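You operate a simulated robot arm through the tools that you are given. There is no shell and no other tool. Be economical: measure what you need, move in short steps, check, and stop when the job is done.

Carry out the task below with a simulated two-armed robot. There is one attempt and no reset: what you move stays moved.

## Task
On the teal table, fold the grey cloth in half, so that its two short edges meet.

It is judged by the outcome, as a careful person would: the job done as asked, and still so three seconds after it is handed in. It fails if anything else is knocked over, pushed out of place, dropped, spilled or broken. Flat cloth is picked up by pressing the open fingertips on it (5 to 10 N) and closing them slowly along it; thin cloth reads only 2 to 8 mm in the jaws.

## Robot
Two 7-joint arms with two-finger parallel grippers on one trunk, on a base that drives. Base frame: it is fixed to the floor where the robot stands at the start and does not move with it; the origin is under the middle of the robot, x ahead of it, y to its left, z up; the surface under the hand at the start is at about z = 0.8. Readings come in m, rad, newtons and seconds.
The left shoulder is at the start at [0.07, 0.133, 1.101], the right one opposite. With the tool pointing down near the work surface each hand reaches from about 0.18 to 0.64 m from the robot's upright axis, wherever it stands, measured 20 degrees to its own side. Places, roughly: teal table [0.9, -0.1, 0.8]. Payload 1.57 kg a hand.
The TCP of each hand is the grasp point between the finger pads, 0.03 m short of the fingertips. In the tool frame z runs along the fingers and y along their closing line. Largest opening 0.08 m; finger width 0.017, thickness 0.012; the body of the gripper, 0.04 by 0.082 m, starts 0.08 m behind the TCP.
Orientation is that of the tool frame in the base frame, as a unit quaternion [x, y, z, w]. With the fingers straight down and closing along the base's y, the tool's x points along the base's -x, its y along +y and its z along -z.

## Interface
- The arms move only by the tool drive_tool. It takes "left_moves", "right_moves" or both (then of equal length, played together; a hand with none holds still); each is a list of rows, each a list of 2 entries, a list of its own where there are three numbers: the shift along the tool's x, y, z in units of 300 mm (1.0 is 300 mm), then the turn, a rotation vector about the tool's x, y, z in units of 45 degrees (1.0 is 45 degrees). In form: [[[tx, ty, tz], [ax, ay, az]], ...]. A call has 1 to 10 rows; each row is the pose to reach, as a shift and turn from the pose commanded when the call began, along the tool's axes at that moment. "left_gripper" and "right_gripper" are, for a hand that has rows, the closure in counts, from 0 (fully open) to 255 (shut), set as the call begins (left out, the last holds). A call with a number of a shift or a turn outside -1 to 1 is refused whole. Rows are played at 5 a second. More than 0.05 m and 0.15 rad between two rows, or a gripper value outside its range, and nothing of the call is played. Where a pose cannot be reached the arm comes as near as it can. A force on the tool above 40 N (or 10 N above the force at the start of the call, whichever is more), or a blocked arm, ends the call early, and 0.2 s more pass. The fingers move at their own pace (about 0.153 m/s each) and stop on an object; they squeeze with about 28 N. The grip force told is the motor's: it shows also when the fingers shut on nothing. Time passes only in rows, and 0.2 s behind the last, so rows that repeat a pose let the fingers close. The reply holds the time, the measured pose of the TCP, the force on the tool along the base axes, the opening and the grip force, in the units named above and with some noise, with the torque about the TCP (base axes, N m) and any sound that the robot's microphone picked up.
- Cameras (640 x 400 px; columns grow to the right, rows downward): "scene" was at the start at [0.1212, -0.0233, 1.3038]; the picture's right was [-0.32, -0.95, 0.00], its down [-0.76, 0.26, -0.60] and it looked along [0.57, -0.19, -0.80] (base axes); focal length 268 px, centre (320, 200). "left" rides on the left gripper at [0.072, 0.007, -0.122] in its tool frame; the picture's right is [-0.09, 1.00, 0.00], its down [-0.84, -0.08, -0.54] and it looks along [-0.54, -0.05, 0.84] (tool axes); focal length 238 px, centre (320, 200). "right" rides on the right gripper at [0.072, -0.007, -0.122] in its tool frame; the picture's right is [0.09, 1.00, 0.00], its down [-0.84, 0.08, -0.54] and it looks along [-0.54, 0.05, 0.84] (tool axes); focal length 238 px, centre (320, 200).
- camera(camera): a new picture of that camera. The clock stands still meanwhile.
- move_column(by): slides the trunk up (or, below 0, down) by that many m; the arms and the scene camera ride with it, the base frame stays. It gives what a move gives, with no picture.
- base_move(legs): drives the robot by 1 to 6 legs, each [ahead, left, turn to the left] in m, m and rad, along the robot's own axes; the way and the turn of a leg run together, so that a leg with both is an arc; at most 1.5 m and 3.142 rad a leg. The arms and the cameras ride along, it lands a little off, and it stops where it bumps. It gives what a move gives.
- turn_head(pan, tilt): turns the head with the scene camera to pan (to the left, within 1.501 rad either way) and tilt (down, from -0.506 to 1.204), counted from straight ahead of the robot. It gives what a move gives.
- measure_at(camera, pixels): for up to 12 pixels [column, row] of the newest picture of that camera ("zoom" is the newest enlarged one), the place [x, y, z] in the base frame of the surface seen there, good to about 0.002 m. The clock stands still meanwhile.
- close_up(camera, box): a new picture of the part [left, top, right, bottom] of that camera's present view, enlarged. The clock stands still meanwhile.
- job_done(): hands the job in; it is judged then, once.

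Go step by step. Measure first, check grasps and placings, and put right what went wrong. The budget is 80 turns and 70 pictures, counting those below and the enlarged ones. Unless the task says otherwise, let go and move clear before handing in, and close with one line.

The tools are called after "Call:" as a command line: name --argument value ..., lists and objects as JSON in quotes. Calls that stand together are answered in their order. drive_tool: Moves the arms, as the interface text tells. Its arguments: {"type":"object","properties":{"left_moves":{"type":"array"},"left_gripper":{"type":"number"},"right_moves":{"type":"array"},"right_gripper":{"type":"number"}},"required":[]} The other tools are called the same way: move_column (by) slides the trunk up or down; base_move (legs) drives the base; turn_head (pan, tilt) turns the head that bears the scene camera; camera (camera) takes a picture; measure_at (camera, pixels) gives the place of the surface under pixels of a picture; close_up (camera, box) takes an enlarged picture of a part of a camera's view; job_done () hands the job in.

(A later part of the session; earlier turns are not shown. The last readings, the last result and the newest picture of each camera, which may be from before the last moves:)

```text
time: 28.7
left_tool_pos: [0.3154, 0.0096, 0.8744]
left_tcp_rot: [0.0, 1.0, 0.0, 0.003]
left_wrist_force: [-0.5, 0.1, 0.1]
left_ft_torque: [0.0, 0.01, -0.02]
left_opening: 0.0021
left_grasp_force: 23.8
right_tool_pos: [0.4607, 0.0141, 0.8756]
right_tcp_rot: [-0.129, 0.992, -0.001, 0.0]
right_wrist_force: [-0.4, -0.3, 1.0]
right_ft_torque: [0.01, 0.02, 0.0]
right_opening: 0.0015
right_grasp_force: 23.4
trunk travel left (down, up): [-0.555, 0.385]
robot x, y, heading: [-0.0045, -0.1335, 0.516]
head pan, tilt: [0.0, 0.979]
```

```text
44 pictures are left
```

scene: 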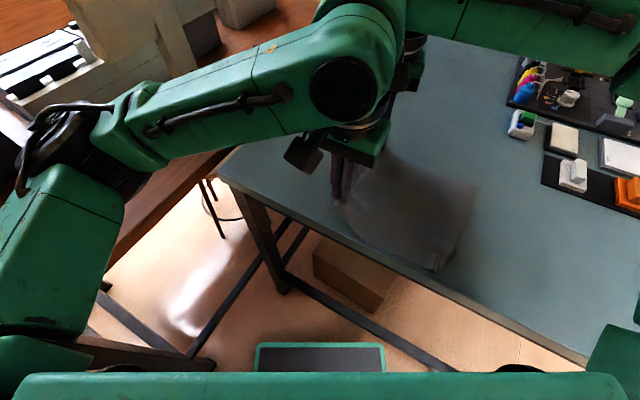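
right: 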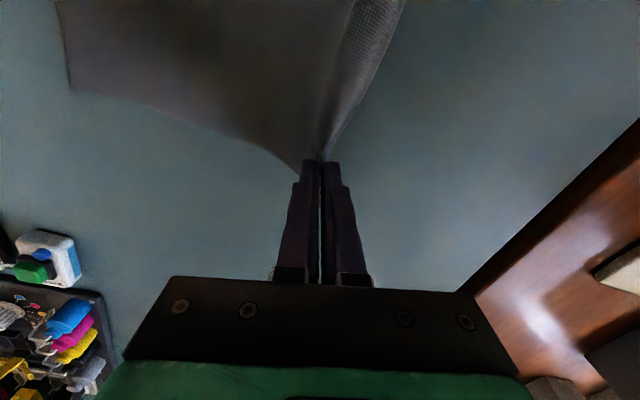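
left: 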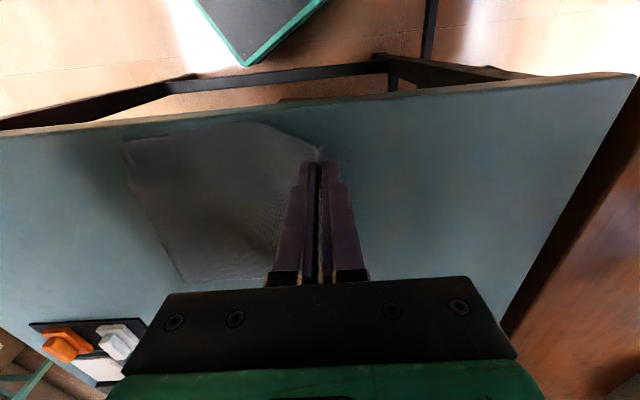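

Both hands lifted the left edge cleanly. I'll raise it a bit more and carry the edge over by driving the base 0.20 m along world -y (robot axes ahead -0.099, left -0.174).

Call:
drive_tool --left_moves '[[[0, 0, -0.06], [0, 0, 0]], [[0, 0, -0.12], [0, 0, 0]]]' --right_moves '[[[0, 0, -0.06], [0, 0, 0]], [[0, 0, -0.12], [0, 0, 0]]]'

Call:
base_move --legs '[[-0.0494, -0.087, 0], [-0.0494, -0.087, 0]]'

Call:
camera --camera "scene"

Call:
camera --camera "left"

Call:
camera --camera "right"

```text
time: 29.3
left_tool_pos: [0.3146, 0.0094, 0.9105]
left_tcp_rot: [0.0, 1.0, 0.0, 0.002]
left_wrist_force: [-0.1, -0.7, -0.5]
left_ft_torque: [0.01, 0.01, 0.03]
left_opening: 0.0025
left_grasp_force: 24.0
right_tool_pos: [0.4609, 0.0115, 0.9116]
right_tcp_rot: [-0.129, 0.992, 0.0, -0.001]
right_wrist_force: [-0.3, 0.0, 0.1]
right_ft_torque: [-0.02, -0.02, -0.02]
right_opening: 0.0016
right_grasp_force: 23.3
trunk travel left (down, up): [-0.555, 0.385]
robot x, y, heading: [-0.0035, -0.1392, 0.52]
head pan, tilt: [0.0, 0.979]
```

```text
time: 31.2
left_tool_pos: [0.316, -0.192, 0.9102]
left_tcp_rot: [0.0, 1.0, 0.0, 0.003]
left_wrist_force: [0.9, -0.3, -0.3]
left_ft_torque: [0.04, -0.01, -0.01]
left_opening: 0.0024
left_grasp_force: 23.2
right_tool_pos: [0.4626, -0.1903, 0.911]
right_tcp_rot: [-0.128, 0.992, 0.001, -0.001]
right_wrist_force: [-0.6, -0.8, -0.3]
right_ft_torque: [-0.05, -0.03, -0.05]
right_opening: 0.0019
right_grasp_force: 23.8
trunk travel left (down, up): [-0.555, 0.385]
robot x, y, heading: [-0.0079, -0.3384, 0.51]
head pan, tilt: [0.0, 0.979]
```

```text
43 pictures are left
```

scene: 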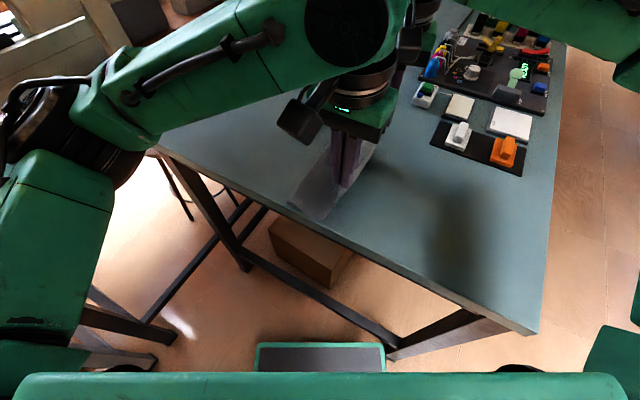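

```text
42 pictures are left
```

left: 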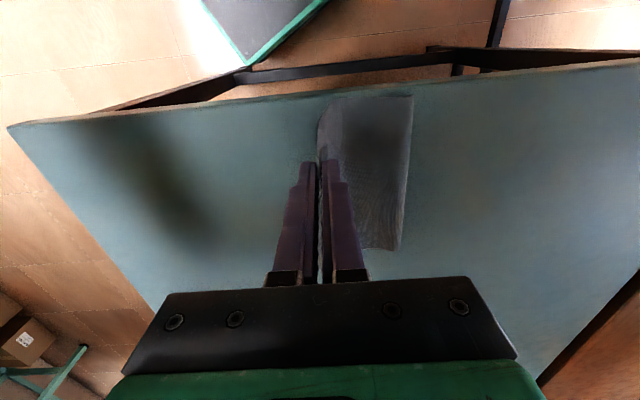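

```text
41 pictures are left
```

right: 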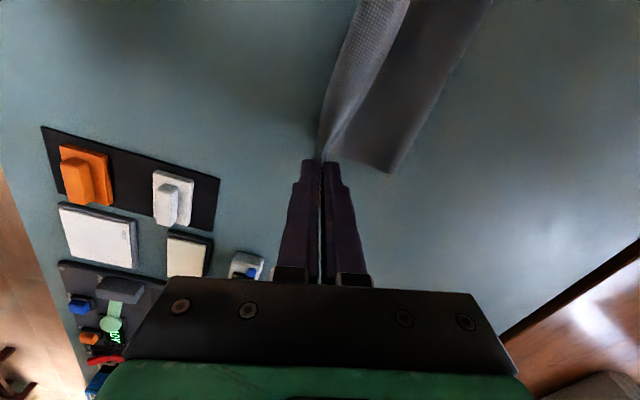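

The edge was carried over; grip points are now at y≈-0.191. I'll check whether the bottom layer slid.

Call:
measure_at --camera "left" --pixels '[[408, 100], [405, 180], [398, 245], [345, 100], [325, 112], [372, 245], [370, 170], [322, 140]]'

Call:
measure_at --camera "right" --pixels '[[389, 168], [345, 155], [430, 110], [480, 20], [370, 110], [400, 30], [350, 60], [335, 120]]'

Call:
close_up --camera "right" --box '[250, 0, 510, 200]'

```text
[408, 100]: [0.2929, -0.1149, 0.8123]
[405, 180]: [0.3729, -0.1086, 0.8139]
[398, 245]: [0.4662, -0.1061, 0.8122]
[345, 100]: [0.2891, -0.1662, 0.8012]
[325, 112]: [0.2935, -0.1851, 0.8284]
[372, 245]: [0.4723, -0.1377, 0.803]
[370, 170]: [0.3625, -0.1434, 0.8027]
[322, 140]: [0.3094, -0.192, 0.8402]
```

```text
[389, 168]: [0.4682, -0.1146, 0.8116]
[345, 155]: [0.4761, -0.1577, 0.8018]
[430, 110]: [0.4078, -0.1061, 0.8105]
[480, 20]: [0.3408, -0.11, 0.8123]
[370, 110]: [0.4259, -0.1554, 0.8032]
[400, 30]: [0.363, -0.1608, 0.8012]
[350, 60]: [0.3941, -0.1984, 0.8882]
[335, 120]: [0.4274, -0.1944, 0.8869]
```

```text
2.00 times, centred on (380, 100) of right
```

zoom: 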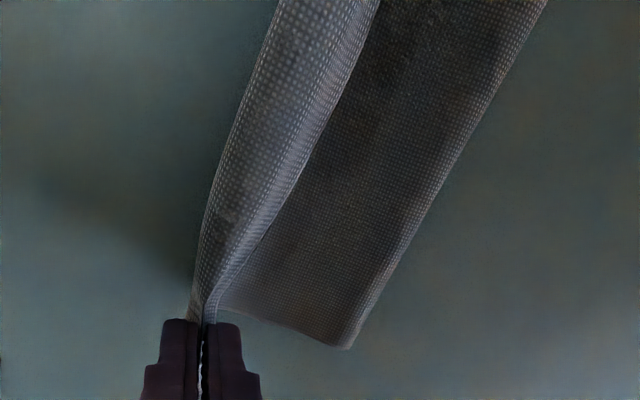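

The fold line lies near y=-0.107 and the bottom layer stayed put. I'll lower both hands nearly to the table with a small +y correction.

Call:
drive_tool --left_moves '[[[0, 0.005, 0.05], [0, 0, 0]], [[0, 0.01, 0.1], [0, 0, 0]], [[0, 0.015, 0.15], [0, 0, 0]], [[0, 0.02, 0.2], [0, 0, 0]], [[0, 0.025, 0.235], [0, 0, 0]], [[0, 0.027, 0.25], [0, 0, 0]]]' --right_moves '[[[-0.001, 0.004, 0.05], [0, 0, 0]], [[-0.002, 0.008, 0.1], [0, 0, 0]], [[-0.003, 0.012, 0.15], [0, 0, 0]], [[-0.004, 0.015, 0.2], [0, 0, 0]], [[-0.005, 0.019, 0.235], [0, 0, 0]], [[-0.005, 0.019, 0.25], [0, 0, 0]]]'

Call:
camera --camera "left"

Call:
camera --camera "right"

```text
time: 32.6
left_tool_pos: [0.3166, -0.184, 0.8364]
left_tcp_rot: [0.001, 1.0, 0.0, 0.003]
left_wrist_force: [-0.7, 0.5, -0.1]
left_ft_torque: [0.04, -0.01, -0.02]
left_opening: 0.0022
left_grasp_force: 23.6
right_tool_pos: [0.463, -0.1854, 0.8339]
right_tcp_rot: [-0.128, 0.992, 0.001, 0.0]
right_wrist_force: [-0.5, 1.4, 0.6]
right_ft_torque: [0.01, 0.0, 0.02]
right_opening: 0.0019
right_grasp_force: 23.6
trunk travel left (down, up): [-0.555, 0.385]
robot x, y, heading: [-0.0031, -0.3417, 0.509]
head pan, tilt: [0.0, 0.979]
```

```text
39 pictures are left
```

left: 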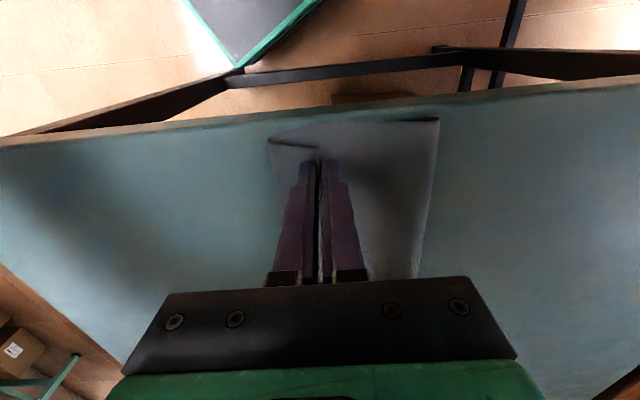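

```text
38 pictures are left
```

right: 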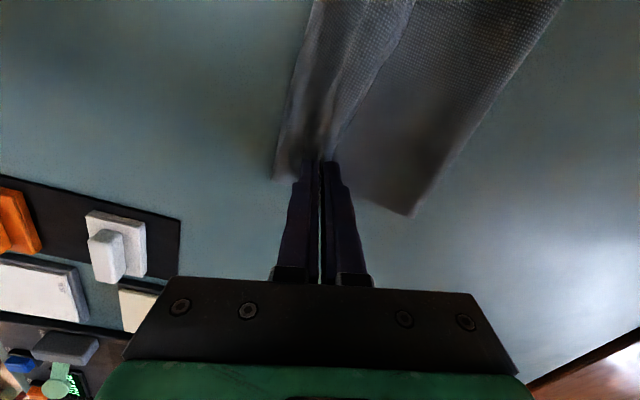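

The bottom layer's right edge is now visible ((268,140) in left, (276,176) in right). I'll measure it.

Call:
measure_at --camera "left" --pixels '[[270, 140], [278, 170], [300, 146], [437, 122], [430, 200], [415, 270], [320, 135]]'

Call:
measure_at --camera "right" --pixels '[[278, 175], [285, 150], [300, 90], [315, 20], [408, 212], [300, 175], [330, 140], [345, 180]]'

Call:
close_up --camera "right" --box '[240, 0, 500, 230]'

Call:
close_up --camera "left" --box '[240, 90, 460, 290]'

```text
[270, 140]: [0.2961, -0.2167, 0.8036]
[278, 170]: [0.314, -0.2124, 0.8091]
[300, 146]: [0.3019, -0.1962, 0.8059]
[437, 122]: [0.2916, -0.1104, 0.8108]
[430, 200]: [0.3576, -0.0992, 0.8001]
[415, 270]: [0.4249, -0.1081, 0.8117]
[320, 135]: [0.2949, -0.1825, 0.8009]
```

```text
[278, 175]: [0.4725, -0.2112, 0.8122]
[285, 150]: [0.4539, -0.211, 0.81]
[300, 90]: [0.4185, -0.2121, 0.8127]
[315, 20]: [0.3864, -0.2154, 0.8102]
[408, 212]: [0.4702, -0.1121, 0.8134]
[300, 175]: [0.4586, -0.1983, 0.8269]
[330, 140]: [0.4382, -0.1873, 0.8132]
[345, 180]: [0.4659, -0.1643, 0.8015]
```

```text
1.74 times, centred on (370, 115) of right
```

zoom: 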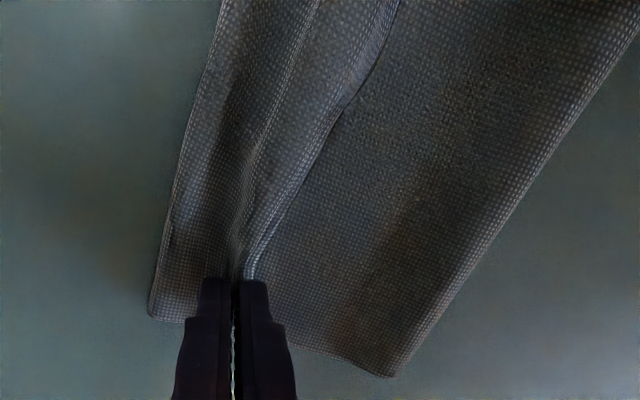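

```text
2.00 times, centred on (350, 190) of left
```

zoom: 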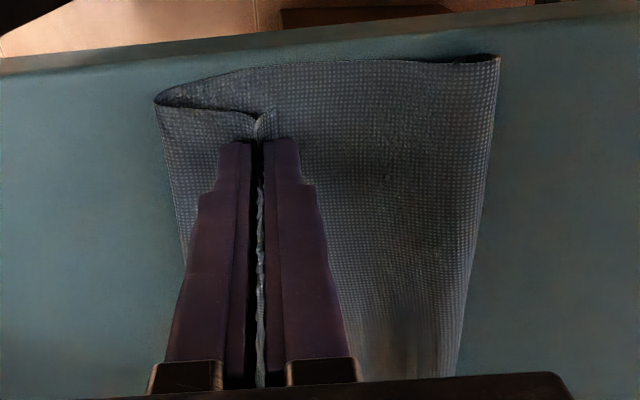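

The top layer is slack and has looped at (155,100) in the zoom, and the fold line was pulled to y≈-0.107. I'll lift, drive back 0.10 m so the top layer hangs over the intended fold line, and then lay it down along a tight arc.

Call:
drive_tool --left_moves '[[[0, 0, -0.08], [0, 0, 0]], [[0, 0, -0.16], [0, 0, 0]], [[0, 0, -0.24], [0, 0, 0]], [[0, 0, -0.29], [0, 0, 0]]]' --right_moves '[[[0, 0, -0.08], [0, 0, 0]], [[0, 0, -0.16], [0, 0, 0]], [[0, 0, -0.24], [0, 0, 0]], [[0, 0, -0.3], [0, 0, 0]]]'

Call:
base_move --legs '[[0.0487, 0.0873, 0]]'

Call:
camera --camera "left"

Call:
camera --camera "right"

```text
time: 33.6
left_tool_pos: [0.3148, -0.1843, 0.922]
left_tcp_rot: [0.001, 1.0, 0.0, 0.003]
left_wrist_force: [-1.4, -0.4, -0.5]
left_ft_torque: [-0.03, -0.03, -0.01]
left_opening: 0.0024
left_grasp_force: 23.6
right_tool_pos: [0.4623, -0.1918, 0.9245]
right_tcp_rot: [-0.128, 0.992, 0.001, 0.0]
right_wrist_force: [-0.3, 0.6, 0.2]
right_ft_torque: [0.05, -0.01, 0.03]
right_opening: 0.0018
right_grasp_force: 23.2
right hand out of reach, approached as far as the arm can: row 3, 4
trunk travel left (down, up): [-0.555, 0.385]
robot x, y, heading: [-0.0041, -0.3402, 0.513]
head pan, tilt: [0.0, 0.979]
```

```text
time: 34.8
left_tool_pos: [0.3148, -0.082, 0.9231]
left_tcp_rot: [0.0, 1.0, 0.0, 0.002]
left_wrist_force: [0.7, 0.3, -0.6]
left_ft_torque: [0.01, 0.0, 0.01]
left_opening: 0.0023
left_grasp_force: 23.7
right_tool_pos: [0.4604, -0.0903, 0.9236]
right_tcp_rot: [-0.129, 0.992, 0.001, -0.001]
right_wrist_force: [0.5, 0.3, -0.4]
right_ft_torque: [-0.02, -0.02, -0.01]
right_opening: 0.0015
right_grasp_force: 23.4
trunk travel left (down, up): [-0.555, 0.385]
robot x, y, heading: [-0.0026, -0.2365, 0.515]
head pan, tilt: [0.0, 0.979]
```

```text
35 pictures are left
```

left: 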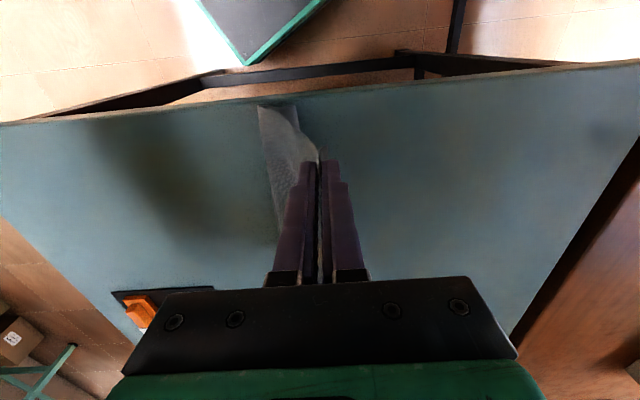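

```text
34 pictures are left
```

right: 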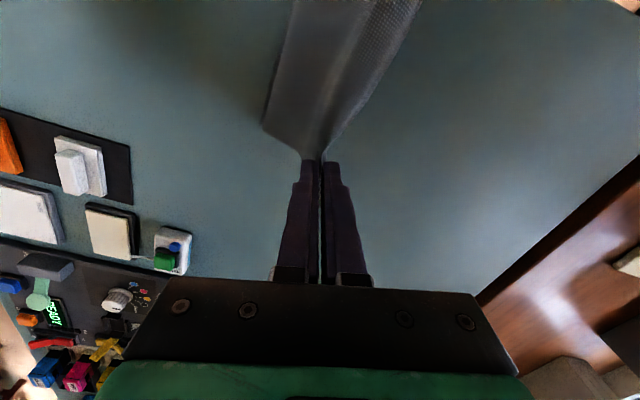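

I'll measure where the bottom layer's free edge really lies now.

Call:
measure_at --camera "right" --pixels '[[266, 128], [278, 70], [290, 10], [300, 145], [310, 80], [340, 60], [390, 20]]'

Call:
measure_at --camera "left" --pixels '[[260, 108], [268, 170], [280, 235], [295, 108], [285, 150], [305, 150]]'

Call:
close_up --camera "left" --box '[230, 80, 350, 270]'

Call:
camera --camera "scene"

```text
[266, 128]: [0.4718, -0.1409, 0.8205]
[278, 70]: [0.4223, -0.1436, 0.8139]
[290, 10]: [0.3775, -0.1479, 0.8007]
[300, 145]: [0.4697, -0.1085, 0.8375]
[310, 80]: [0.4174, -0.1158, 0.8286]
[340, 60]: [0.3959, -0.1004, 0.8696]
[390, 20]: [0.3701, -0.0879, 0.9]
```

```text
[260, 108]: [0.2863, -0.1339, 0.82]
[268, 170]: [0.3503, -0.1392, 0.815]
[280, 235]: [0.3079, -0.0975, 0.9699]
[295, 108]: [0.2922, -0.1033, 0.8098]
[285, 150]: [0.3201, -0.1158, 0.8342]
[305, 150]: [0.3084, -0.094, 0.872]
```

```text
2.11 times, centred on (290, 175) of left
```

zoom: 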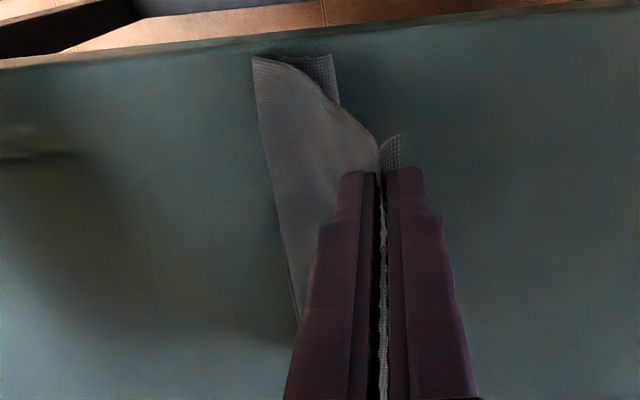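

```text
32 pictures are left
```

scene: 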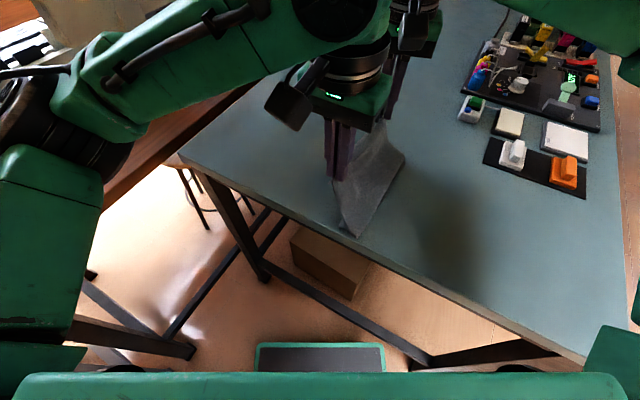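

The bottom layer seems to have dragged and folded under itself around y=-0.14. I'll lift the whole cloth off the table with the column so it hangs straight, then re-lay it folded.

Call:
move_column --by 0.15

Call:
camera --camera "scene"

Call:
camera --camera "left"

Call:
camera --camera "right"

```text
time: 36.5
left_tool_pos: [0.3154, -0.0816, 1.0714]
left_tcp_rot: [0.0, 1.0, 0.0, 0.002]
left_wrist_force: [0.3, 0.6, -0.2]
left_ft_torque: [0.03, 0.01, 0.0]
left_opening: 0.0018
left_grasp_force: 23.4
right_tool_pos: [0.4602, -0.0897, 1.0738]
right_tcp_rot: [-0.128, 0.992, 0.0, -0.001]
right_wrist_force: [-0.6, 0.9, -0.4]
right_ft_torque: [-0.04, 0.0, -0.02]
right_opening: 0.0018
right_grasp_force: 23.5
trunk travel left (down, up): [-0.705, 0.235]
robot x, y, heading: [-0.0029, -0.2365, 0.515]
head pan, tilt: [0.0, 0.979]
```

```text
31 pictures are left
```

scene: 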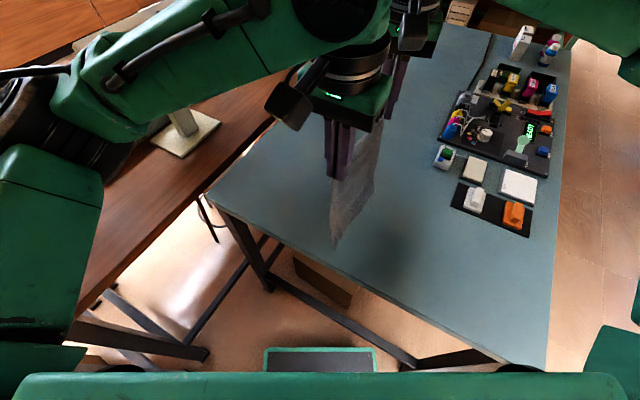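

```text
30 pictures are left
```

left: 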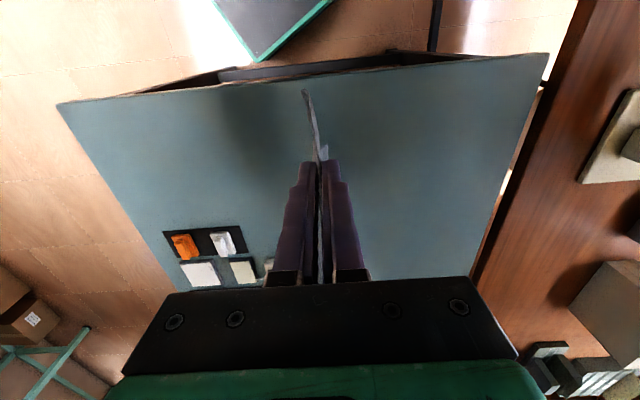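

```text
29 pictures are left
```

right: 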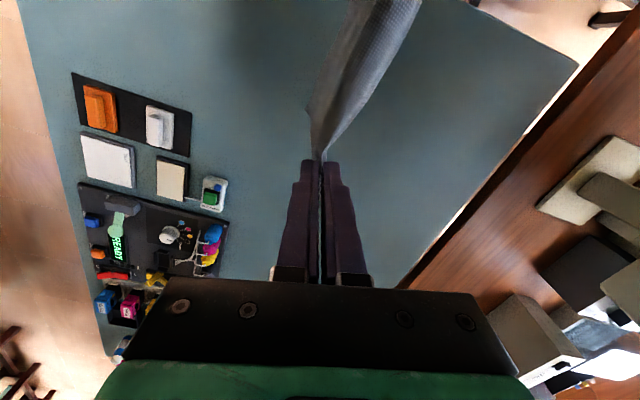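

The cloth hangs from both hands now. I'll measure its lower edge.

Call:
measure_at --camera "scene" --pixels '[[335, 240], [334, 215], [345, 225], [360, 205], [372, 185], [375, 140], [360, 180], [350, 200]]'

Call:
close_up --camera "scene" --box '[300, 110, 420, 260]'

```text
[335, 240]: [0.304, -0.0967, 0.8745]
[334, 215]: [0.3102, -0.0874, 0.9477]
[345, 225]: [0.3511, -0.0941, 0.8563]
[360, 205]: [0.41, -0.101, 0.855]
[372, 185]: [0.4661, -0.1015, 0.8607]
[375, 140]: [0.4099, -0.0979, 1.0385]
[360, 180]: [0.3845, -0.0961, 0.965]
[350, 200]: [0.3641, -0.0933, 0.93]
```

```text
2.67 times, centred on (360, 185) of scene
```

zoom: 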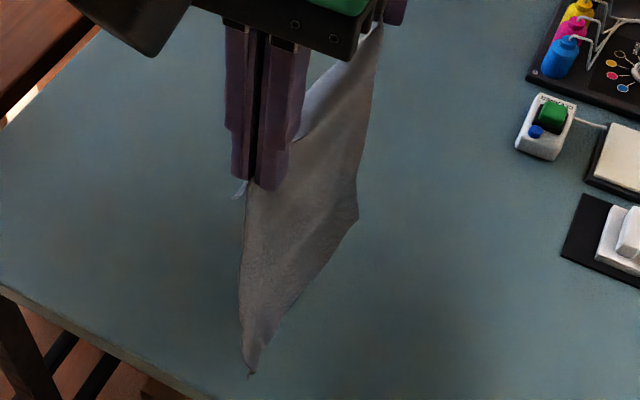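

The sheet hangs straight with its lower edge at z≈0.855, y≈-0.10. I'll level the two hands, then lay the lower half with the free edge trailing, alternating column-down and base-left steps.

Call:
drive_tool --left_moves '[[[0, -0.014, 0], [0, 0, 0]], [[0, -0.027, 0], [0, 0, 0]]]'

Call:
move_column --by -0.06

Call:
base_move --legs '[[0.0098, 0.0174, 0]]'

Call:
camera --camera "scene"

```text
time: 37.1
left_tool_pos: [0.3155, -0.0895, 1.0713]
left_tcp_rot: [0.0, 1.0, 0.0, 0.003]
left_wrist_force: [-0.4, -0.2, 0.4]
left_ft_torque: [0.04, -0.04, 0.01]
left_opening: 0.0023
left_grasp_force: 24.0
right_tool_pos: [0.4602, -0.09, 1.0733]
right_tcp_rot: [-0.129, 0.992, 0.001, 0.0]
right_wrist_force: [0.2, 0.2, 0.2]
right_ft_torque: [-0.03, 0.04, -0.01]
right_opening: 0.0015
right_grasp_force: 23.7
trunk travel left (down, up): [-0.705, 0.235]
robot x, y, heading: [-0.0051, -0.2344, 0.515]
head pan, tilt: [0.0, 0.979]
```

```text
time: 38.1
left_tool_pos: [0.3168, -0.0894, 1.0128]
left_tcp_rot: [0.0, 1.0, -0.001, 0.003]
left_wrist_force: [0.6, 0.1, -0.3]
left_ft_torque: [-0.01, 0.01, 0.0]
left_opening: 0.0024
left_grasp_force: 23.8
right_tool_pos: [0.4602, -0.0904, 1.0133]
right_tcp_rot: [-0.128, 0.992, 0.0, 0.0]
right_wrist_force: [0.8, -0.1, 0.6]
right_ft_torque: [-0.01, 0.0, -0.02]
right_opening: 0.0015
right_grasp_force: 23.1
trunk travel left (down, up): [-0.645, 0.295]
robot x, y, heading: [-0.0043, -0.2347, 0.514]
head pan, tilt: [0.0, 0.979]
```

```text
time: 38.9
left_tool_pos: [0.3156, -0.0716, 1.0124]
left_tcp_rot: [0.001, 1.0, 0.0, 0.003]
left_wrist_force: [-0.5, -1.0, 0.2]
left_ft_torque: [0.0, 0.02, 0.02]
left_opening: 0.0022
left_grasp_force: 23.9
right_tool_pos: [0.4599, -0.0734, 1.0136]
right_tcp_rot: [-0.127, 0.992, 0.001, 0.0]
right_wrist_force: [-0.7, -0.1, -0.8]
right_ft_torque: [-0.02, -0.02, 0.02]
right_opening: 0.0017
right_grasp_force: 23.5
trunk travel left (down, up): [-0.645, 0.295]
robot x, y, heading: [-0.0064, -0.218, 0.52]
head pan, tilt: [0.0, 0.979]
```

```text
27 pictures are left
```

scene: 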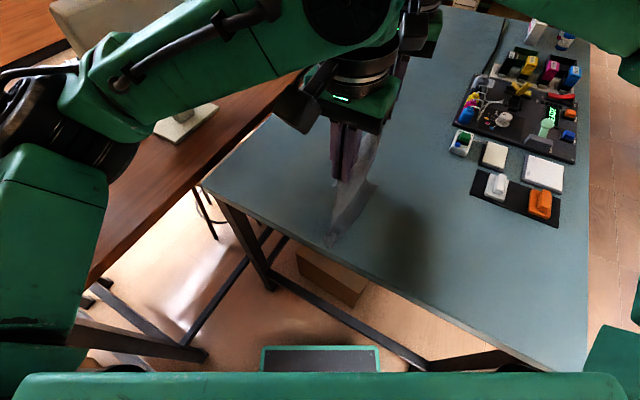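

The free edge seems to be trailing towards -y, as wanted. I'll continue with small steps.

Call:
close_up --camera "scene" --box '[300, 110, 420, 260]'

Call:
move_column --by -0.015

Call:
base_move --legs '[[0.0098, 0.0174, 0]]'

Call:
move_column --by -0.02

Call:
base_move --legs '[[0.0098, 0.0174, 0]]'

Call:
close_up --camera "scene" --box '[300, 110, 440, 270]'

```text
2.67 times, centred on (360, 185) of scene
```

zoom: 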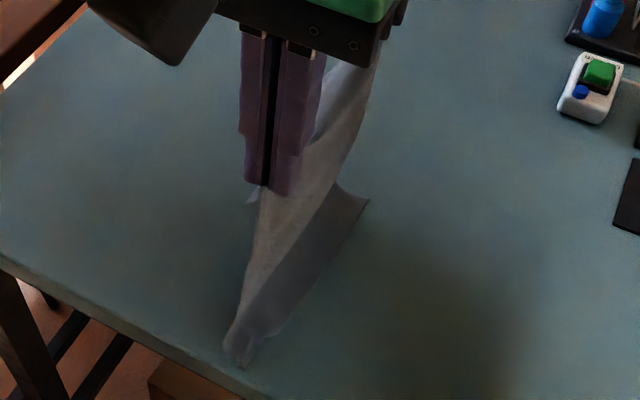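

```text
time: 39.5
left_tool_pos: [0.3158, -0.0698, 0.9965]
left_tcp_rot: [0.0, 1.0, 0.0, 0.003]
left_wrist_force: [0.4, 0.2, 0.2]
left_ft_torque: [-0.01, -0.02, -0.03]
left_opening: 0.0023
left_grasp_force: 23.6
right_tool_pos: [0.4604, -0.0707, 0.9993]
right_tcp_rot: [-0.128, 0.992, 0.001, 0.0]
right_wrist_force: [-0.9, 0.4, -0.3]
right_ft_torque: [-0.03, 0.02, 0.01]
right_opening: 0.0014
right_grasp_force: 23.7
trunk travel left (down, up): [-0.63, 0.31]
robot x, y, heading: [-0.004, -0.218, 0.519]
head pan, tilt: [0.0, 0.979]
```

```text
time: 40.3
left_tool_pos: [0.3144, -0.0528, 0.9976]
left_tcp_rot: [0.001, 1.0, 0.001, 0.003]
left_wrist_force: [0.9, 0.1, -0.8]
left_ft_torque: [0.0, -0.01, 0.02]
left_opening: 0.0023
left_grasp_force: 23.3
right_tool_pos: [0.4601, -0.0539, 0.9997]
right_tcp_rot: [-0.128, 0.992, 0.002, 0.0]
right_wrist_force: [-0.3, 0.2, -0.2]
right_ft_torque: [0.01, -0.01, 0.04]
right_opening: 0.0016
right_grasp_force: 22.7
trunk travel left (down, up): [-0.63, 0.31]
robot x, y, heading: [-0.0049, -0.1986, 0.519]
head pan, tilt: [0.0, 0.979]
```

```text
time: 41.0
left_tool_pos: [0.3151, -0.0507, 0.9756]
left_tcp_rot: [0.001, 1.0, -0.001, 0.003]
left_wrist_force: [0.2, -0.1, 0.2]
left_ft_torque: [0.01, -0.01, -0.01]
left_opening: 0.0023
left_grasp_force: 24.4
right_tool_pos: [0.4606, -0.0509, 0.9793]
right_tcp_rot: [-0.128, 0.992, 0.0, 0.0]
right_wrist_force: [0.6, -0.6, 0.2]
right_ft_torque: [0.03, 0.0, 0.01]
right_opening: 0.0017
right_grasp_force: 23.6
trunk travel left (down, up): [-0.61, 0.33]
robot x, y, heading: [-0.0053, -0.1976, 0.518]
head pan, tilt: [0.0, 0.979]
```

```text
time: 41.8
left_tool_pos: [0.3152, -0.0328, 0.9762]
left_tcp_rot: [0.001, 1.0, 0.001, 0.003]
left_wrist_force: [0.5, -0.8, -0.3]
left_ft_torque: [0.01, -0.01, 0.01]
left_opening: 0.0025
left_grasp_force: 24.0
right_tool_pos: [0.4609, -0.0341, 0.979]
right_tcp_rot: [-0.128, 0.992, 0.002, 0.0]
right_wrist_force: [0.3, 0.5, -0.1]
right_ft_torque: [-0.01, -0.04, 0.01]
right_opening: 0.0017
right_grasp_force: 23.5
trunk travel left (down, up): [-0.61, 0.33]
robot x, y, heading: [-0.0044, -0.1761, 0.517]
head pan, tilt: [0.0, 0.979]
```

```text
2.50 times, centred on (370, 190) of scene
```

zoom: 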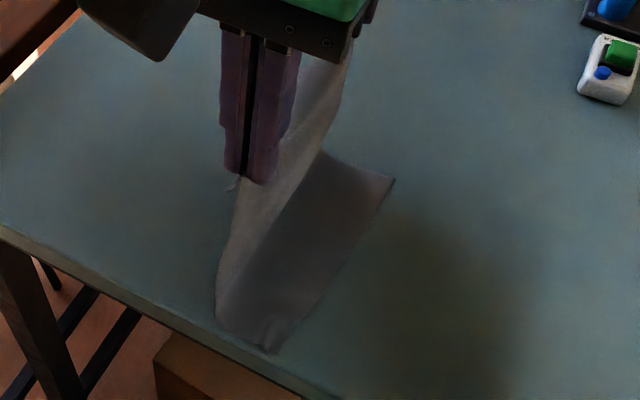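

The lower part is laying out cleanly. I'll do two more steps, then measure.

Call:
move_column --by -0.02

Call:
base_move --legs '[[0.0098, 0.0174, 0]]'

Call:
move_column --by -0.02

Call:
base_move --legs '[[0.0098, 0.0174, 0]]'

Call:
close_up --camera "scene" --box '[300, 110, 440, 270]'

Call:
camera --camera "right"

Call:
camera --camera "left"

```text
time: 42.5
left_tool_pos: [0.3148, -0.0308, 0.9573]
left_tcp_rot: [0.001, 1.0, 0.0, 0.002]
left_wrist_force: [-0.8, -0.4, -0.7]
left_ft_torque: [-0.01, 0.02, 0.01]
left_opening: 0.0023
left_grasp_force: 23.8
right_tool_pos: [0.4614, -0.0312, 0.9593]
right_tcp_rot: [-0.128, 0.992, 0.001, 0.0]
right_wrist_force: [-0.5, 0.6, 0.5]
right_ft_torque: [0.01, -0.05, 0.0]
right_opening: 0.0015
right_grasp_force: 23.6
trunk travel left (down, up): [-0.59, 0.35]
robot x, y, heading: [-0.0028, -0.1783, 0.516]
head pan, tilt: [0.0, 0.979]
```

```text
time: 43.3
left_tool_pos: [0.3151, -0.0122, 0.9561]
left_tcp_rot: [0.002, 1.0, 0.001, 0.003]
left_wrist_force: [-0.7, 0.1, 0.5]
left_ft_torque: [0.01, 0.0, 0.01]
left_opening: 0.0025
left_grasp_force: 24.1
right_tool_pos: [0.4608, -0.0129, 0.9597]
right_tcp_rot: [-0.128, 0.992, 0.001, 0.0]
right_wrist_force: [-0.6, -0.3, -0.2]
right_ft_torque: [0.01, 0.01, 0.02]
right_opening: 0.0018
right_grasp_force: 23.7
trunk travel left (down, up): [-0.59, 0.35]
robot x, y, heading: [-0.0032, -0.1589, 0.513]
head pan, tilt: [0.0, 0.979]
```

```text
time: 43.9
left_tool_pos: [0.3149, -0.0105, 0.9368]
left_tcp_rot: [0.001, 1.0, 0.001, 0.003]
left_wrist_force: [0.3, 0.1, 0.7]
left_ft_torque: [-0.03, 0.01, 0.01]
left_opening: 0.0024
left_grasp_force: 23.9
right_tool_pos: [0.4607, -0.0125, 0.9393]
right_tcp_rot: [-0.127, 0.992, 0.001, 0.0]
right_wrist_force: [-0.7, -0.2, 0.0]
right_ft_torque: [0.01, 0.0, -0.01]
right_opening: 0.0018
right_grasp_force: 23.7
trunk travel left (down, up): [-0.57, 0.37]
robot x, y, heading: [-0.0012, -0.1594, 0.518]
head pan, tilt: [0.0, 0.979]
```

```text
time: 44.7
left_tool_pos: [0.315, 0.0077, 0.9378]
left_tcp_rot: [0.002, 1.0, 0.002, 0.003]
left_wrist_force: [-0.3, -0.7, -0.4]
left_ft_torque: [-0.03, 0.01, -0.01]
left_opening: 0.0023
left_grasp_force: 23.4
right_tool_pos: [0.4608, 0.0061, 0.9388]
right_tcp_rot: [-0.127, 0.992, 0.002, 0.0]
right_wrist_force: [-0.3, -0.7, -0.2]
right_ft_torque: [-0.01, -0.02, 0.01]
right_opening: 0.0017
right_grasp_force: 23.4
trunk travel left (down, up): [-0.57, 0.37]
robot x, y, heading: [-0.0061, -0.1373, 0.511]
head pan, tilt: [0.0, 0.979]
```

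```text
2.50 times, centred on (370, 190) of scene
```

zoom: 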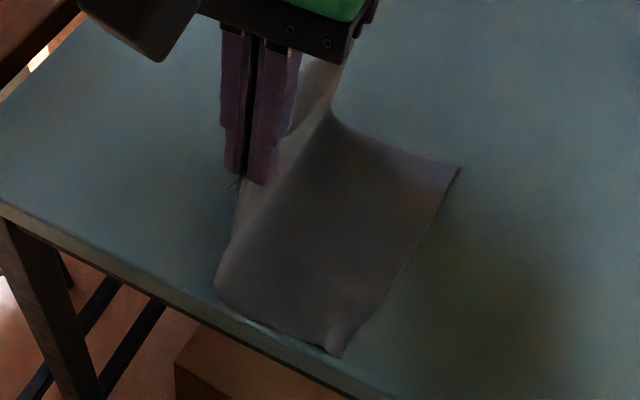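

```text
23 pictures are left
```

right: 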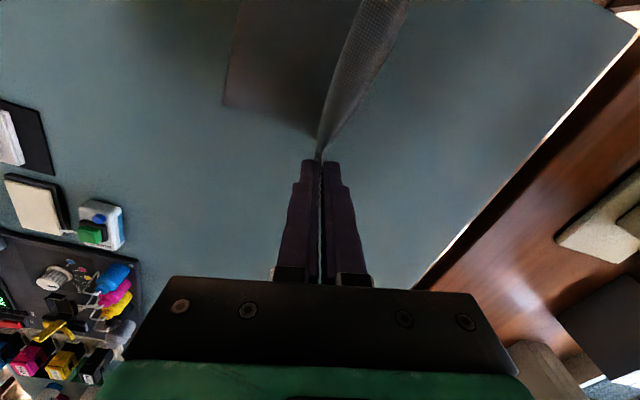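

```text
22 pictures are left
```

left: 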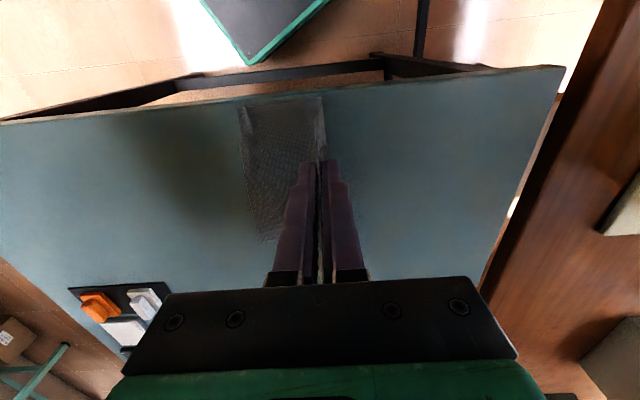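

Call:
measure_at --camera "zoom" --pixels '[[455, 172], [400, 260], [338, 350], [325, 345], [215, 285], [330, 110], [280, 200], [235, 240]]'

Call:
measure_at --camera "right" --pixels '[[226, 102], [230, 60], [236, 10], [310, 132], [280, 122]]'

Call:
measure_at --camera "left" --pixels '[[240, 112], [250, 170], [260, 235], [320, 100], [300, 102]]'

```text
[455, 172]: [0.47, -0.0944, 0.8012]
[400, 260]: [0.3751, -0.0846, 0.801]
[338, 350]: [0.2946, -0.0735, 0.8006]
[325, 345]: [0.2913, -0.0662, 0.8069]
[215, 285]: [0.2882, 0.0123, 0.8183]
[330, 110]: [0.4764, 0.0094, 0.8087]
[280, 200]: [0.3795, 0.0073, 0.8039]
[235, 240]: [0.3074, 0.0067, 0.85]
```

```text
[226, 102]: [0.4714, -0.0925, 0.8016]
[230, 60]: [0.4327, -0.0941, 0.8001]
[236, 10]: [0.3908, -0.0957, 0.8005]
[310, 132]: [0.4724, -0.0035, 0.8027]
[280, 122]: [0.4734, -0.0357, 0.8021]
```

```text
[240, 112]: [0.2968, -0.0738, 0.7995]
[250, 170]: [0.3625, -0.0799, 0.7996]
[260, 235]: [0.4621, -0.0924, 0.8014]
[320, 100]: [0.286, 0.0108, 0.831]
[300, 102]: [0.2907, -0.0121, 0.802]
```

The free edge lies at y=-0.094 (far corner) to -0.074 (near corner), with the fold at y≈0.01 and the upper half vertical above it. Now both hands will follow a tight arc down onto the free edge.

Call:
drive_tool --left_moves '[[[0, -0.056, 0.013], [0, 0, 0]], [[0, -0.112, 0.04], [0, 0, 0]], [[0.002, -0.168, 0.09], [0, 0, 0]], [[0.004, -0.211, 0.157], [0, 0, 0]], [[0.006, -0.239, 0.23], [0, 0, 0]], [[0.007, -0.255, 0.294], [0, 0, 0]], [[0.007, -0.258, 0.333], [0, 0, 0]]]' --right_moves '[[[0.017, -0.0645, 0.013], [0, 0, 0]], [[0.033, -0.129, 0.04], [0, 0, 0]], [[0.05, -0.194, 0.09], [0, 0, 0]], [[0.0625, -0.242, 0.157], [0, 0, 0]], [[0.071, -0.274, 0.23], [0, 0, 0]], [[0.076, -0.294, 0.297], [0, 0, 0]], [[0.077, -0.297, 0.336], [0, 0, 0]]]'

Call:
camera --camera "right"

Call:
camera --camera "left"

```text
time: 46.3
left_tool_pos: [0.3144, -0.0686, 0.8353]
left_tcp_rot: [0.002, 1.0, -0.002, 0.003]
left_wrist_force: [0.4, 0.6, -0.7]
left_ft_torque: [0.01, -0.01, 0.02]
left_opening: 0.0022
left_grasp_force: 23.8
right_tool_pos: [0.46, -0.0846, 0.8388]
right_tcp_rot: [-0.127, 0.992, 0.001, -0.001]
right_wrist_force: [-1.0, 1.3, 0.3]
right_ft_torque: [-0.01, 0.05, -0.01]
right_opening: 0.0017
right_grasp_force: 23.5
trunk travel left (down, up): [-0.57, 0.37]
robot x, y, heading: [-0.0039, -0.1379, 0.516]
head pan, tilt: [0.0, 0.979]
```

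```text
21 pictures are left
```

right: 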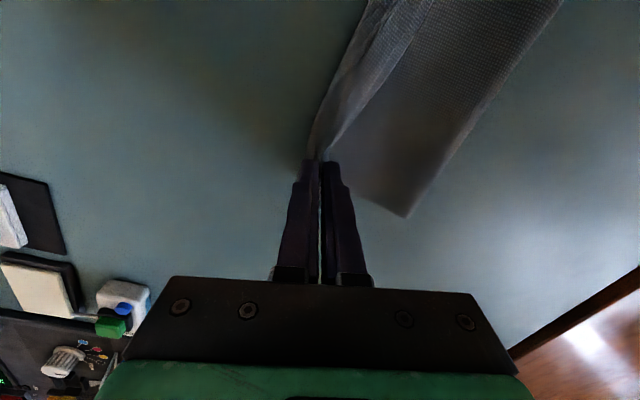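

```text
20 pictures are left
```

left: 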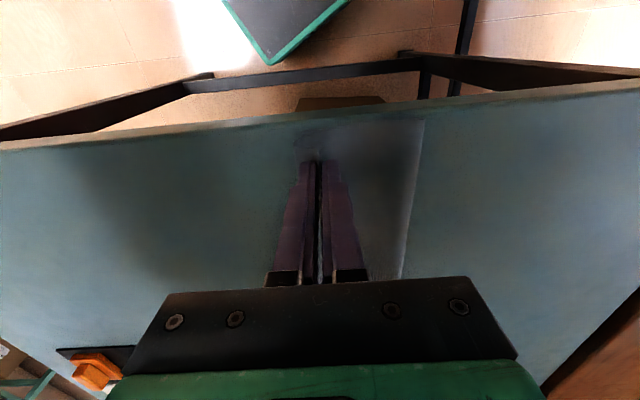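

The top half is down. I'll measure the fold line and the visible edges.

Call:
measure_at --camera "right" --pixels '[[403, 213], [450, 150], [345, 178], [345, 60], [325, 100], [312, 140], [370, 120], [355, 25]]'

Call:
measure_at --camera "left" --pixels '[[422, 122], [412, 200], [403, 270], [298, 138], [305, 130], [320, 145], [370, 130], [360, 180]]'

Call:
close_up --camera "left" --box '[250, 90, 450, 290]'

```text
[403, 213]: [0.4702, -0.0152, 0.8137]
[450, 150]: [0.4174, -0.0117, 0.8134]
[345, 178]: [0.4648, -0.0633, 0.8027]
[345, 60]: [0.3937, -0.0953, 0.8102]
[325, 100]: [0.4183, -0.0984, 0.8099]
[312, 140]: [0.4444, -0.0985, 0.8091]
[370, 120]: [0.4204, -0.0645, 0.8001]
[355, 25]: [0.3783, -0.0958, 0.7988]
```

```text
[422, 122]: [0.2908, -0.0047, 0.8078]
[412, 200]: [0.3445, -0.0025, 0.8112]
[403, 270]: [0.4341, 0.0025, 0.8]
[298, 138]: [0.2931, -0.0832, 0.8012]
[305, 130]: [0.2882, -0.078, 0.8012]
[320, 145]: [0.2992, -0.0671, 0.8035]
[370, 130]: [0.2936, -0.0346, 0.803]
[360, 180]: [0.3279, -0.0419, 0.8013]
```

```text
2.00 times, centred on (350, 190) of left
```

zoom: 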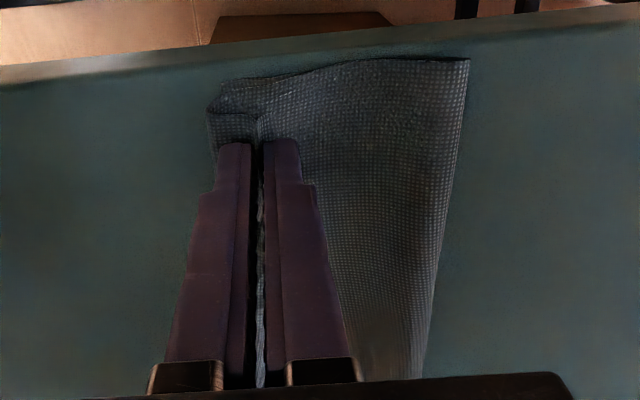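

The edges look close to meeting, with the fold line at y≈-0.01. I'll release with a small opening and raise straight up.

Call:
drive_tool --left_moves '[[[0, 0, 0.004], [0, 0, 0]], [[0, 0, 0.004], [0, 0, 0]], [[0, 0, -0.03], [0, 0, 0]], [[0, 0, -0.08], [0, 0, 0]], [[0, 0, -0.2], [0, 0, 0]], [[0, 0, -0.3], [0, 0, 0]]]' --right_moves '[[[0, 0, 0.012], [0, 0, 0]], [[0, 0, 0.012], [0, 0, 0]], [[0, 0, -0.02], [0, 0, 0]], [[0, 0, -0.08], [0, 0, 0]], [[0, 0, -0.2], [0, 0, 0]], [[0, 0, -0.3], [0, 0, 0]]]' --left_gripper 205 --right_gripper 205

Call:
camera --camera "right"

Call:
camera --camera "left"

```text
time: 47.7
left_tool_pos: [0.3109, -0.0694, 0.9281]
left_tcp_rot: [0.002, 1.0, 0.0, 0.004]
left_wrist_force: [-0.6, 0.0, 0.0]
left_ft_torque: [-0.01, -0.04, 0.02]
left_opening: 0.0158
left_grasp_force: 0.1
right_tool_pos: [0.4588, -0.0851, 0.9287]
right_tcp_rot: [-0.128, 0.992, 0.001, -0.001]
right_wrist_force: [0.0, 0.6, -0.7]
right_ft_torque: [-0.02, -0.03, -0.03]
right_opening: 0.0157
right_grasp_force: 0.1
trunk travel left (down, up): [-0.57, 0.37]
robot x, y, heading: [-0.0059, -0.1414, 0.512]
head pan, tilt: [0.0, 0.979]
```

```text
18 pictures are left
```

right: 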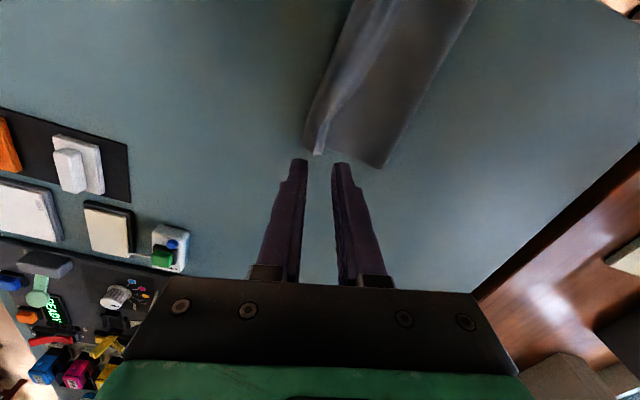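

```text
17 pictures are left
```

left: 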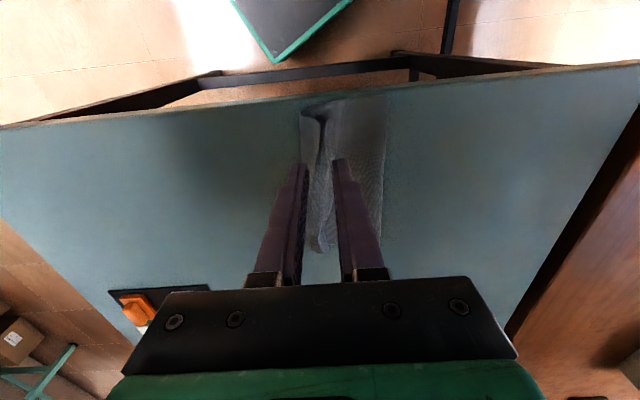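

The cloth is released. I'll clear the hands sideways to see it properly.

Call:
drive_tool --left_moves '[[[0, 0.05, -0.1], [0, 0, 0]], [[0, 0.2, -0.15], [0, 0, 0]], [[0, 0.35, -0.2], [0, 0, 0]], [[0, 0.5, -0.2], [0, 0, 0]], [[0.05, 0.65, -0.2], [0, 0, 0]], [[0.05, 0.8, -0.2], [0, 0, 0]]]' --right_moves '[[[0, -0.05, -0.1], [0, 0, 0]], [[0, -0.15, -0.15], [0, 0, 0]], [[0, -0.25, -0.15], [0, 0, 0]], [[0, -0.38, -0.15], [0, 0, 0]], [[0, -0.5, -0.15], [0, 0, 0]], [[0, -0.6, -0.15], [0, 0, 0]]]'

Call:
close_up --camera "scene" --box '[280, 110, 440, 270]'

```text
time: 49.1
left_tool_pos: [0.2997, 0.1708, 0.9884]
left_tcp_rot: [0.002, 1.0, -0.001, 0.003]
left_wrist_force: [0.0, 0.5, 0.0]
left_ft_torque: [-0.02, 0.0, 0.04]
left_opening: 0.0155
left_grasp_force: 0.1
right_tool_pos: [0.5053, -0.2595, 0.9716]
right_tcp_rot: [-0.127, 0.992, 0.001, -0.001]
right_wrist_force: [0.4, 0.2, 0.8]
right_ft_torque: [0.03, -0.01, 0.02]
right_opening: 0.0158
right_grasp_force: 0.2
trunk travel left (down, up): [-0.57, 0.37]
robot x, y, heading: [-0.0002, -0.138, 0.519]
head pan, tilt: [0.0, 0.979]
```

```text
2.50 times, centred on (360, 190) of scene
```

zoom: 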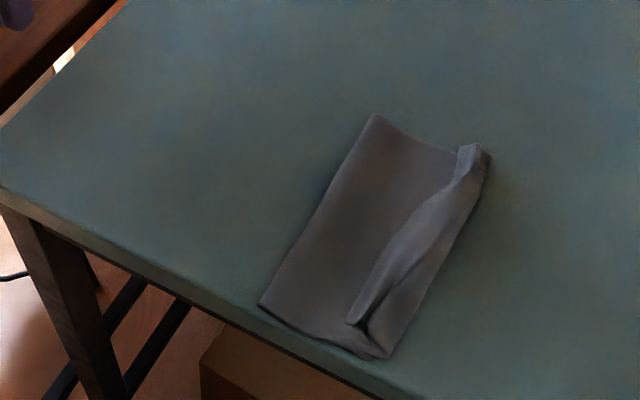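

The top layer's last few centimetres curled back on top (flap edge from (350,322) to (460,148) in the zoom). I'll measure, then unroll it.

Call:
measure_at --camera "zoom" --pixels '[[373, 116], [460, 150], [488, 158], [440, 265], [388, 355], [365, 350], [350, 322], [400, 240], [262, 303], [368, 325], [415, 265], [385, 300]]'

Call:
close_up --camera "scene" --box '[335, 135, 415, 205]'

Call:
close_up --camera "scene" --box '[335, 170, 415, 220]'

```text
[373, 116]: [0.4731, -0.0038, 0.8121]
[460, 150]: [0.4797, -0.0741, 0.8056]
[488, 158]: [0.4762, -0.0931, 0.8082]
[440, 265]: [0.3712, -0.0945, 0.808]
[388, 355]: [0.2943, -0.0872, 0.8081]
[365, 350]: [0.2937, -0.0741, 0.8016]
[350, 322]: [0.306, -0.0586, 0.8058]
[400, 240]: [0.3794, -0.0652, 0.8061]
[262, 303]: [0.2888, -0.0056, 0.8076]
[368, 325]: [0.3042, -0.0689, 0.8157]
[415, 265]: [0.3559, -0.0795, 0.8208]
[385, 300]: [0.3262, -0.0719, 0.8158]
```

```text
5.71 times, centred on (375, 170) of scene
```

zoom: 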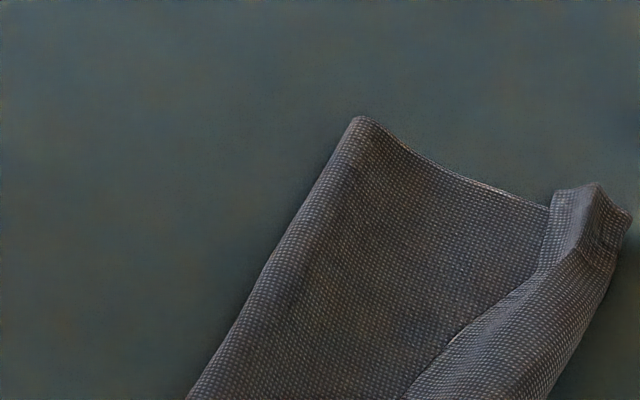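

```text
8.00 times, centred on (375, 195) of scene
```

zoom: 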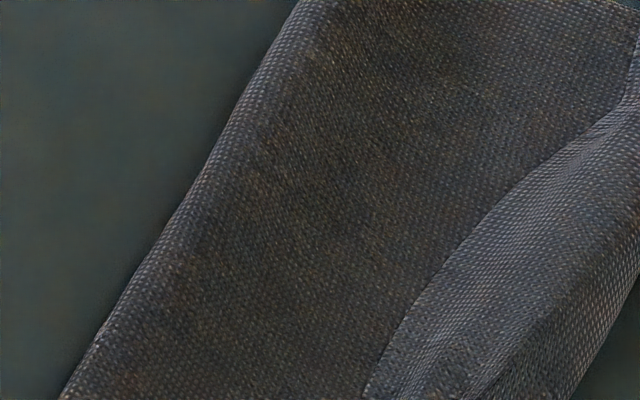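

About 3.5 cm of the top edge is folded back (flap edge at y -0.059 near to -0.074 far, ridge up to z 0.82). I'll place closed fingertips just behind the flap's edge, ready to sweep it over towards -y.

Call:
drive_tool --left_moves '[[[0, -0.12, 0.05], [0, 0, 0]], [[0, -0.24, 0.1], [0, 0, 0]], [[-0.02, -0.36, 0.17], [0, 0, 0]], [[-0.04, -0.48, 0.24], [0, 0, 0]], [[-0.06, -0.6, 0.31], [0, 0, 0]], [[-0.06, -0.697, 0.393], [0, 0, 0]], [[-0.06, -0.697, 0.46], [0, 0, 0]], [[-0.06, -0.697, 0.512], [0, 0, 0]]]' --right_moves '[[[0, 0.12, 0], [0, 0, 0]], [[-0.005, 0.24, 0.05], [0, 0, 0]], [[-0.01, 0.36, 0.1], [0, 0, 0]], [[-0.015, 0.48, 0.17], [0, 0, 0]], [[-0.02, 0.6, 0.24], [0, 0, 0]], [[-0.023, 0.715, 0.32], [0, 0, 0]], [[-0.023, 0.715, 0.39], [0, 0, 0]], [[-0.023, 0.715, 0.457], [0, 0, 0]]]' --left_gripper 255 --right_gripper 255

Call:
camera --camera "left"

```text
time: 50.9
left_tool_pos: [0.3161, -0.039, 0.8342]
left_tcp_rot: [0.001, 1.0, 0.0, 0.003]
left_wrist_force: [0.0, -0.6, 0.2]
left_ft_torque: [-0.04, 0.0, 0.01]
left_opening: 0.0002
left_grasp_force: 21.0
right_tool_pos: [0.458, -0.048, 0.8352]
right_tcp_rot: [-0.127, 0.992, 0.001, -0.001]
right_wrist_force: [0.4, -0.2, 0.3]
right_ft_torque: [0.02, 0.02, 0.03]
right_opening: 0.0
right_grasp_force: 21.5
trunk travel left (down, up): [-0.57, 0.37]
robot x, y, heading: [-0.0053, -0.1411, 0.514]
head pan, tilt: [0.0, 0.979]
```

```text
13 pictures are left
```

left: 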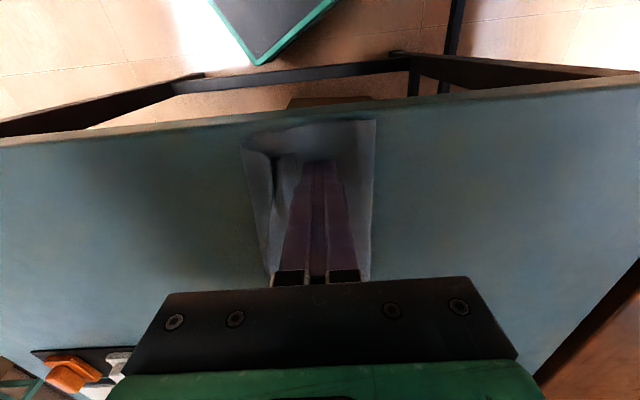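

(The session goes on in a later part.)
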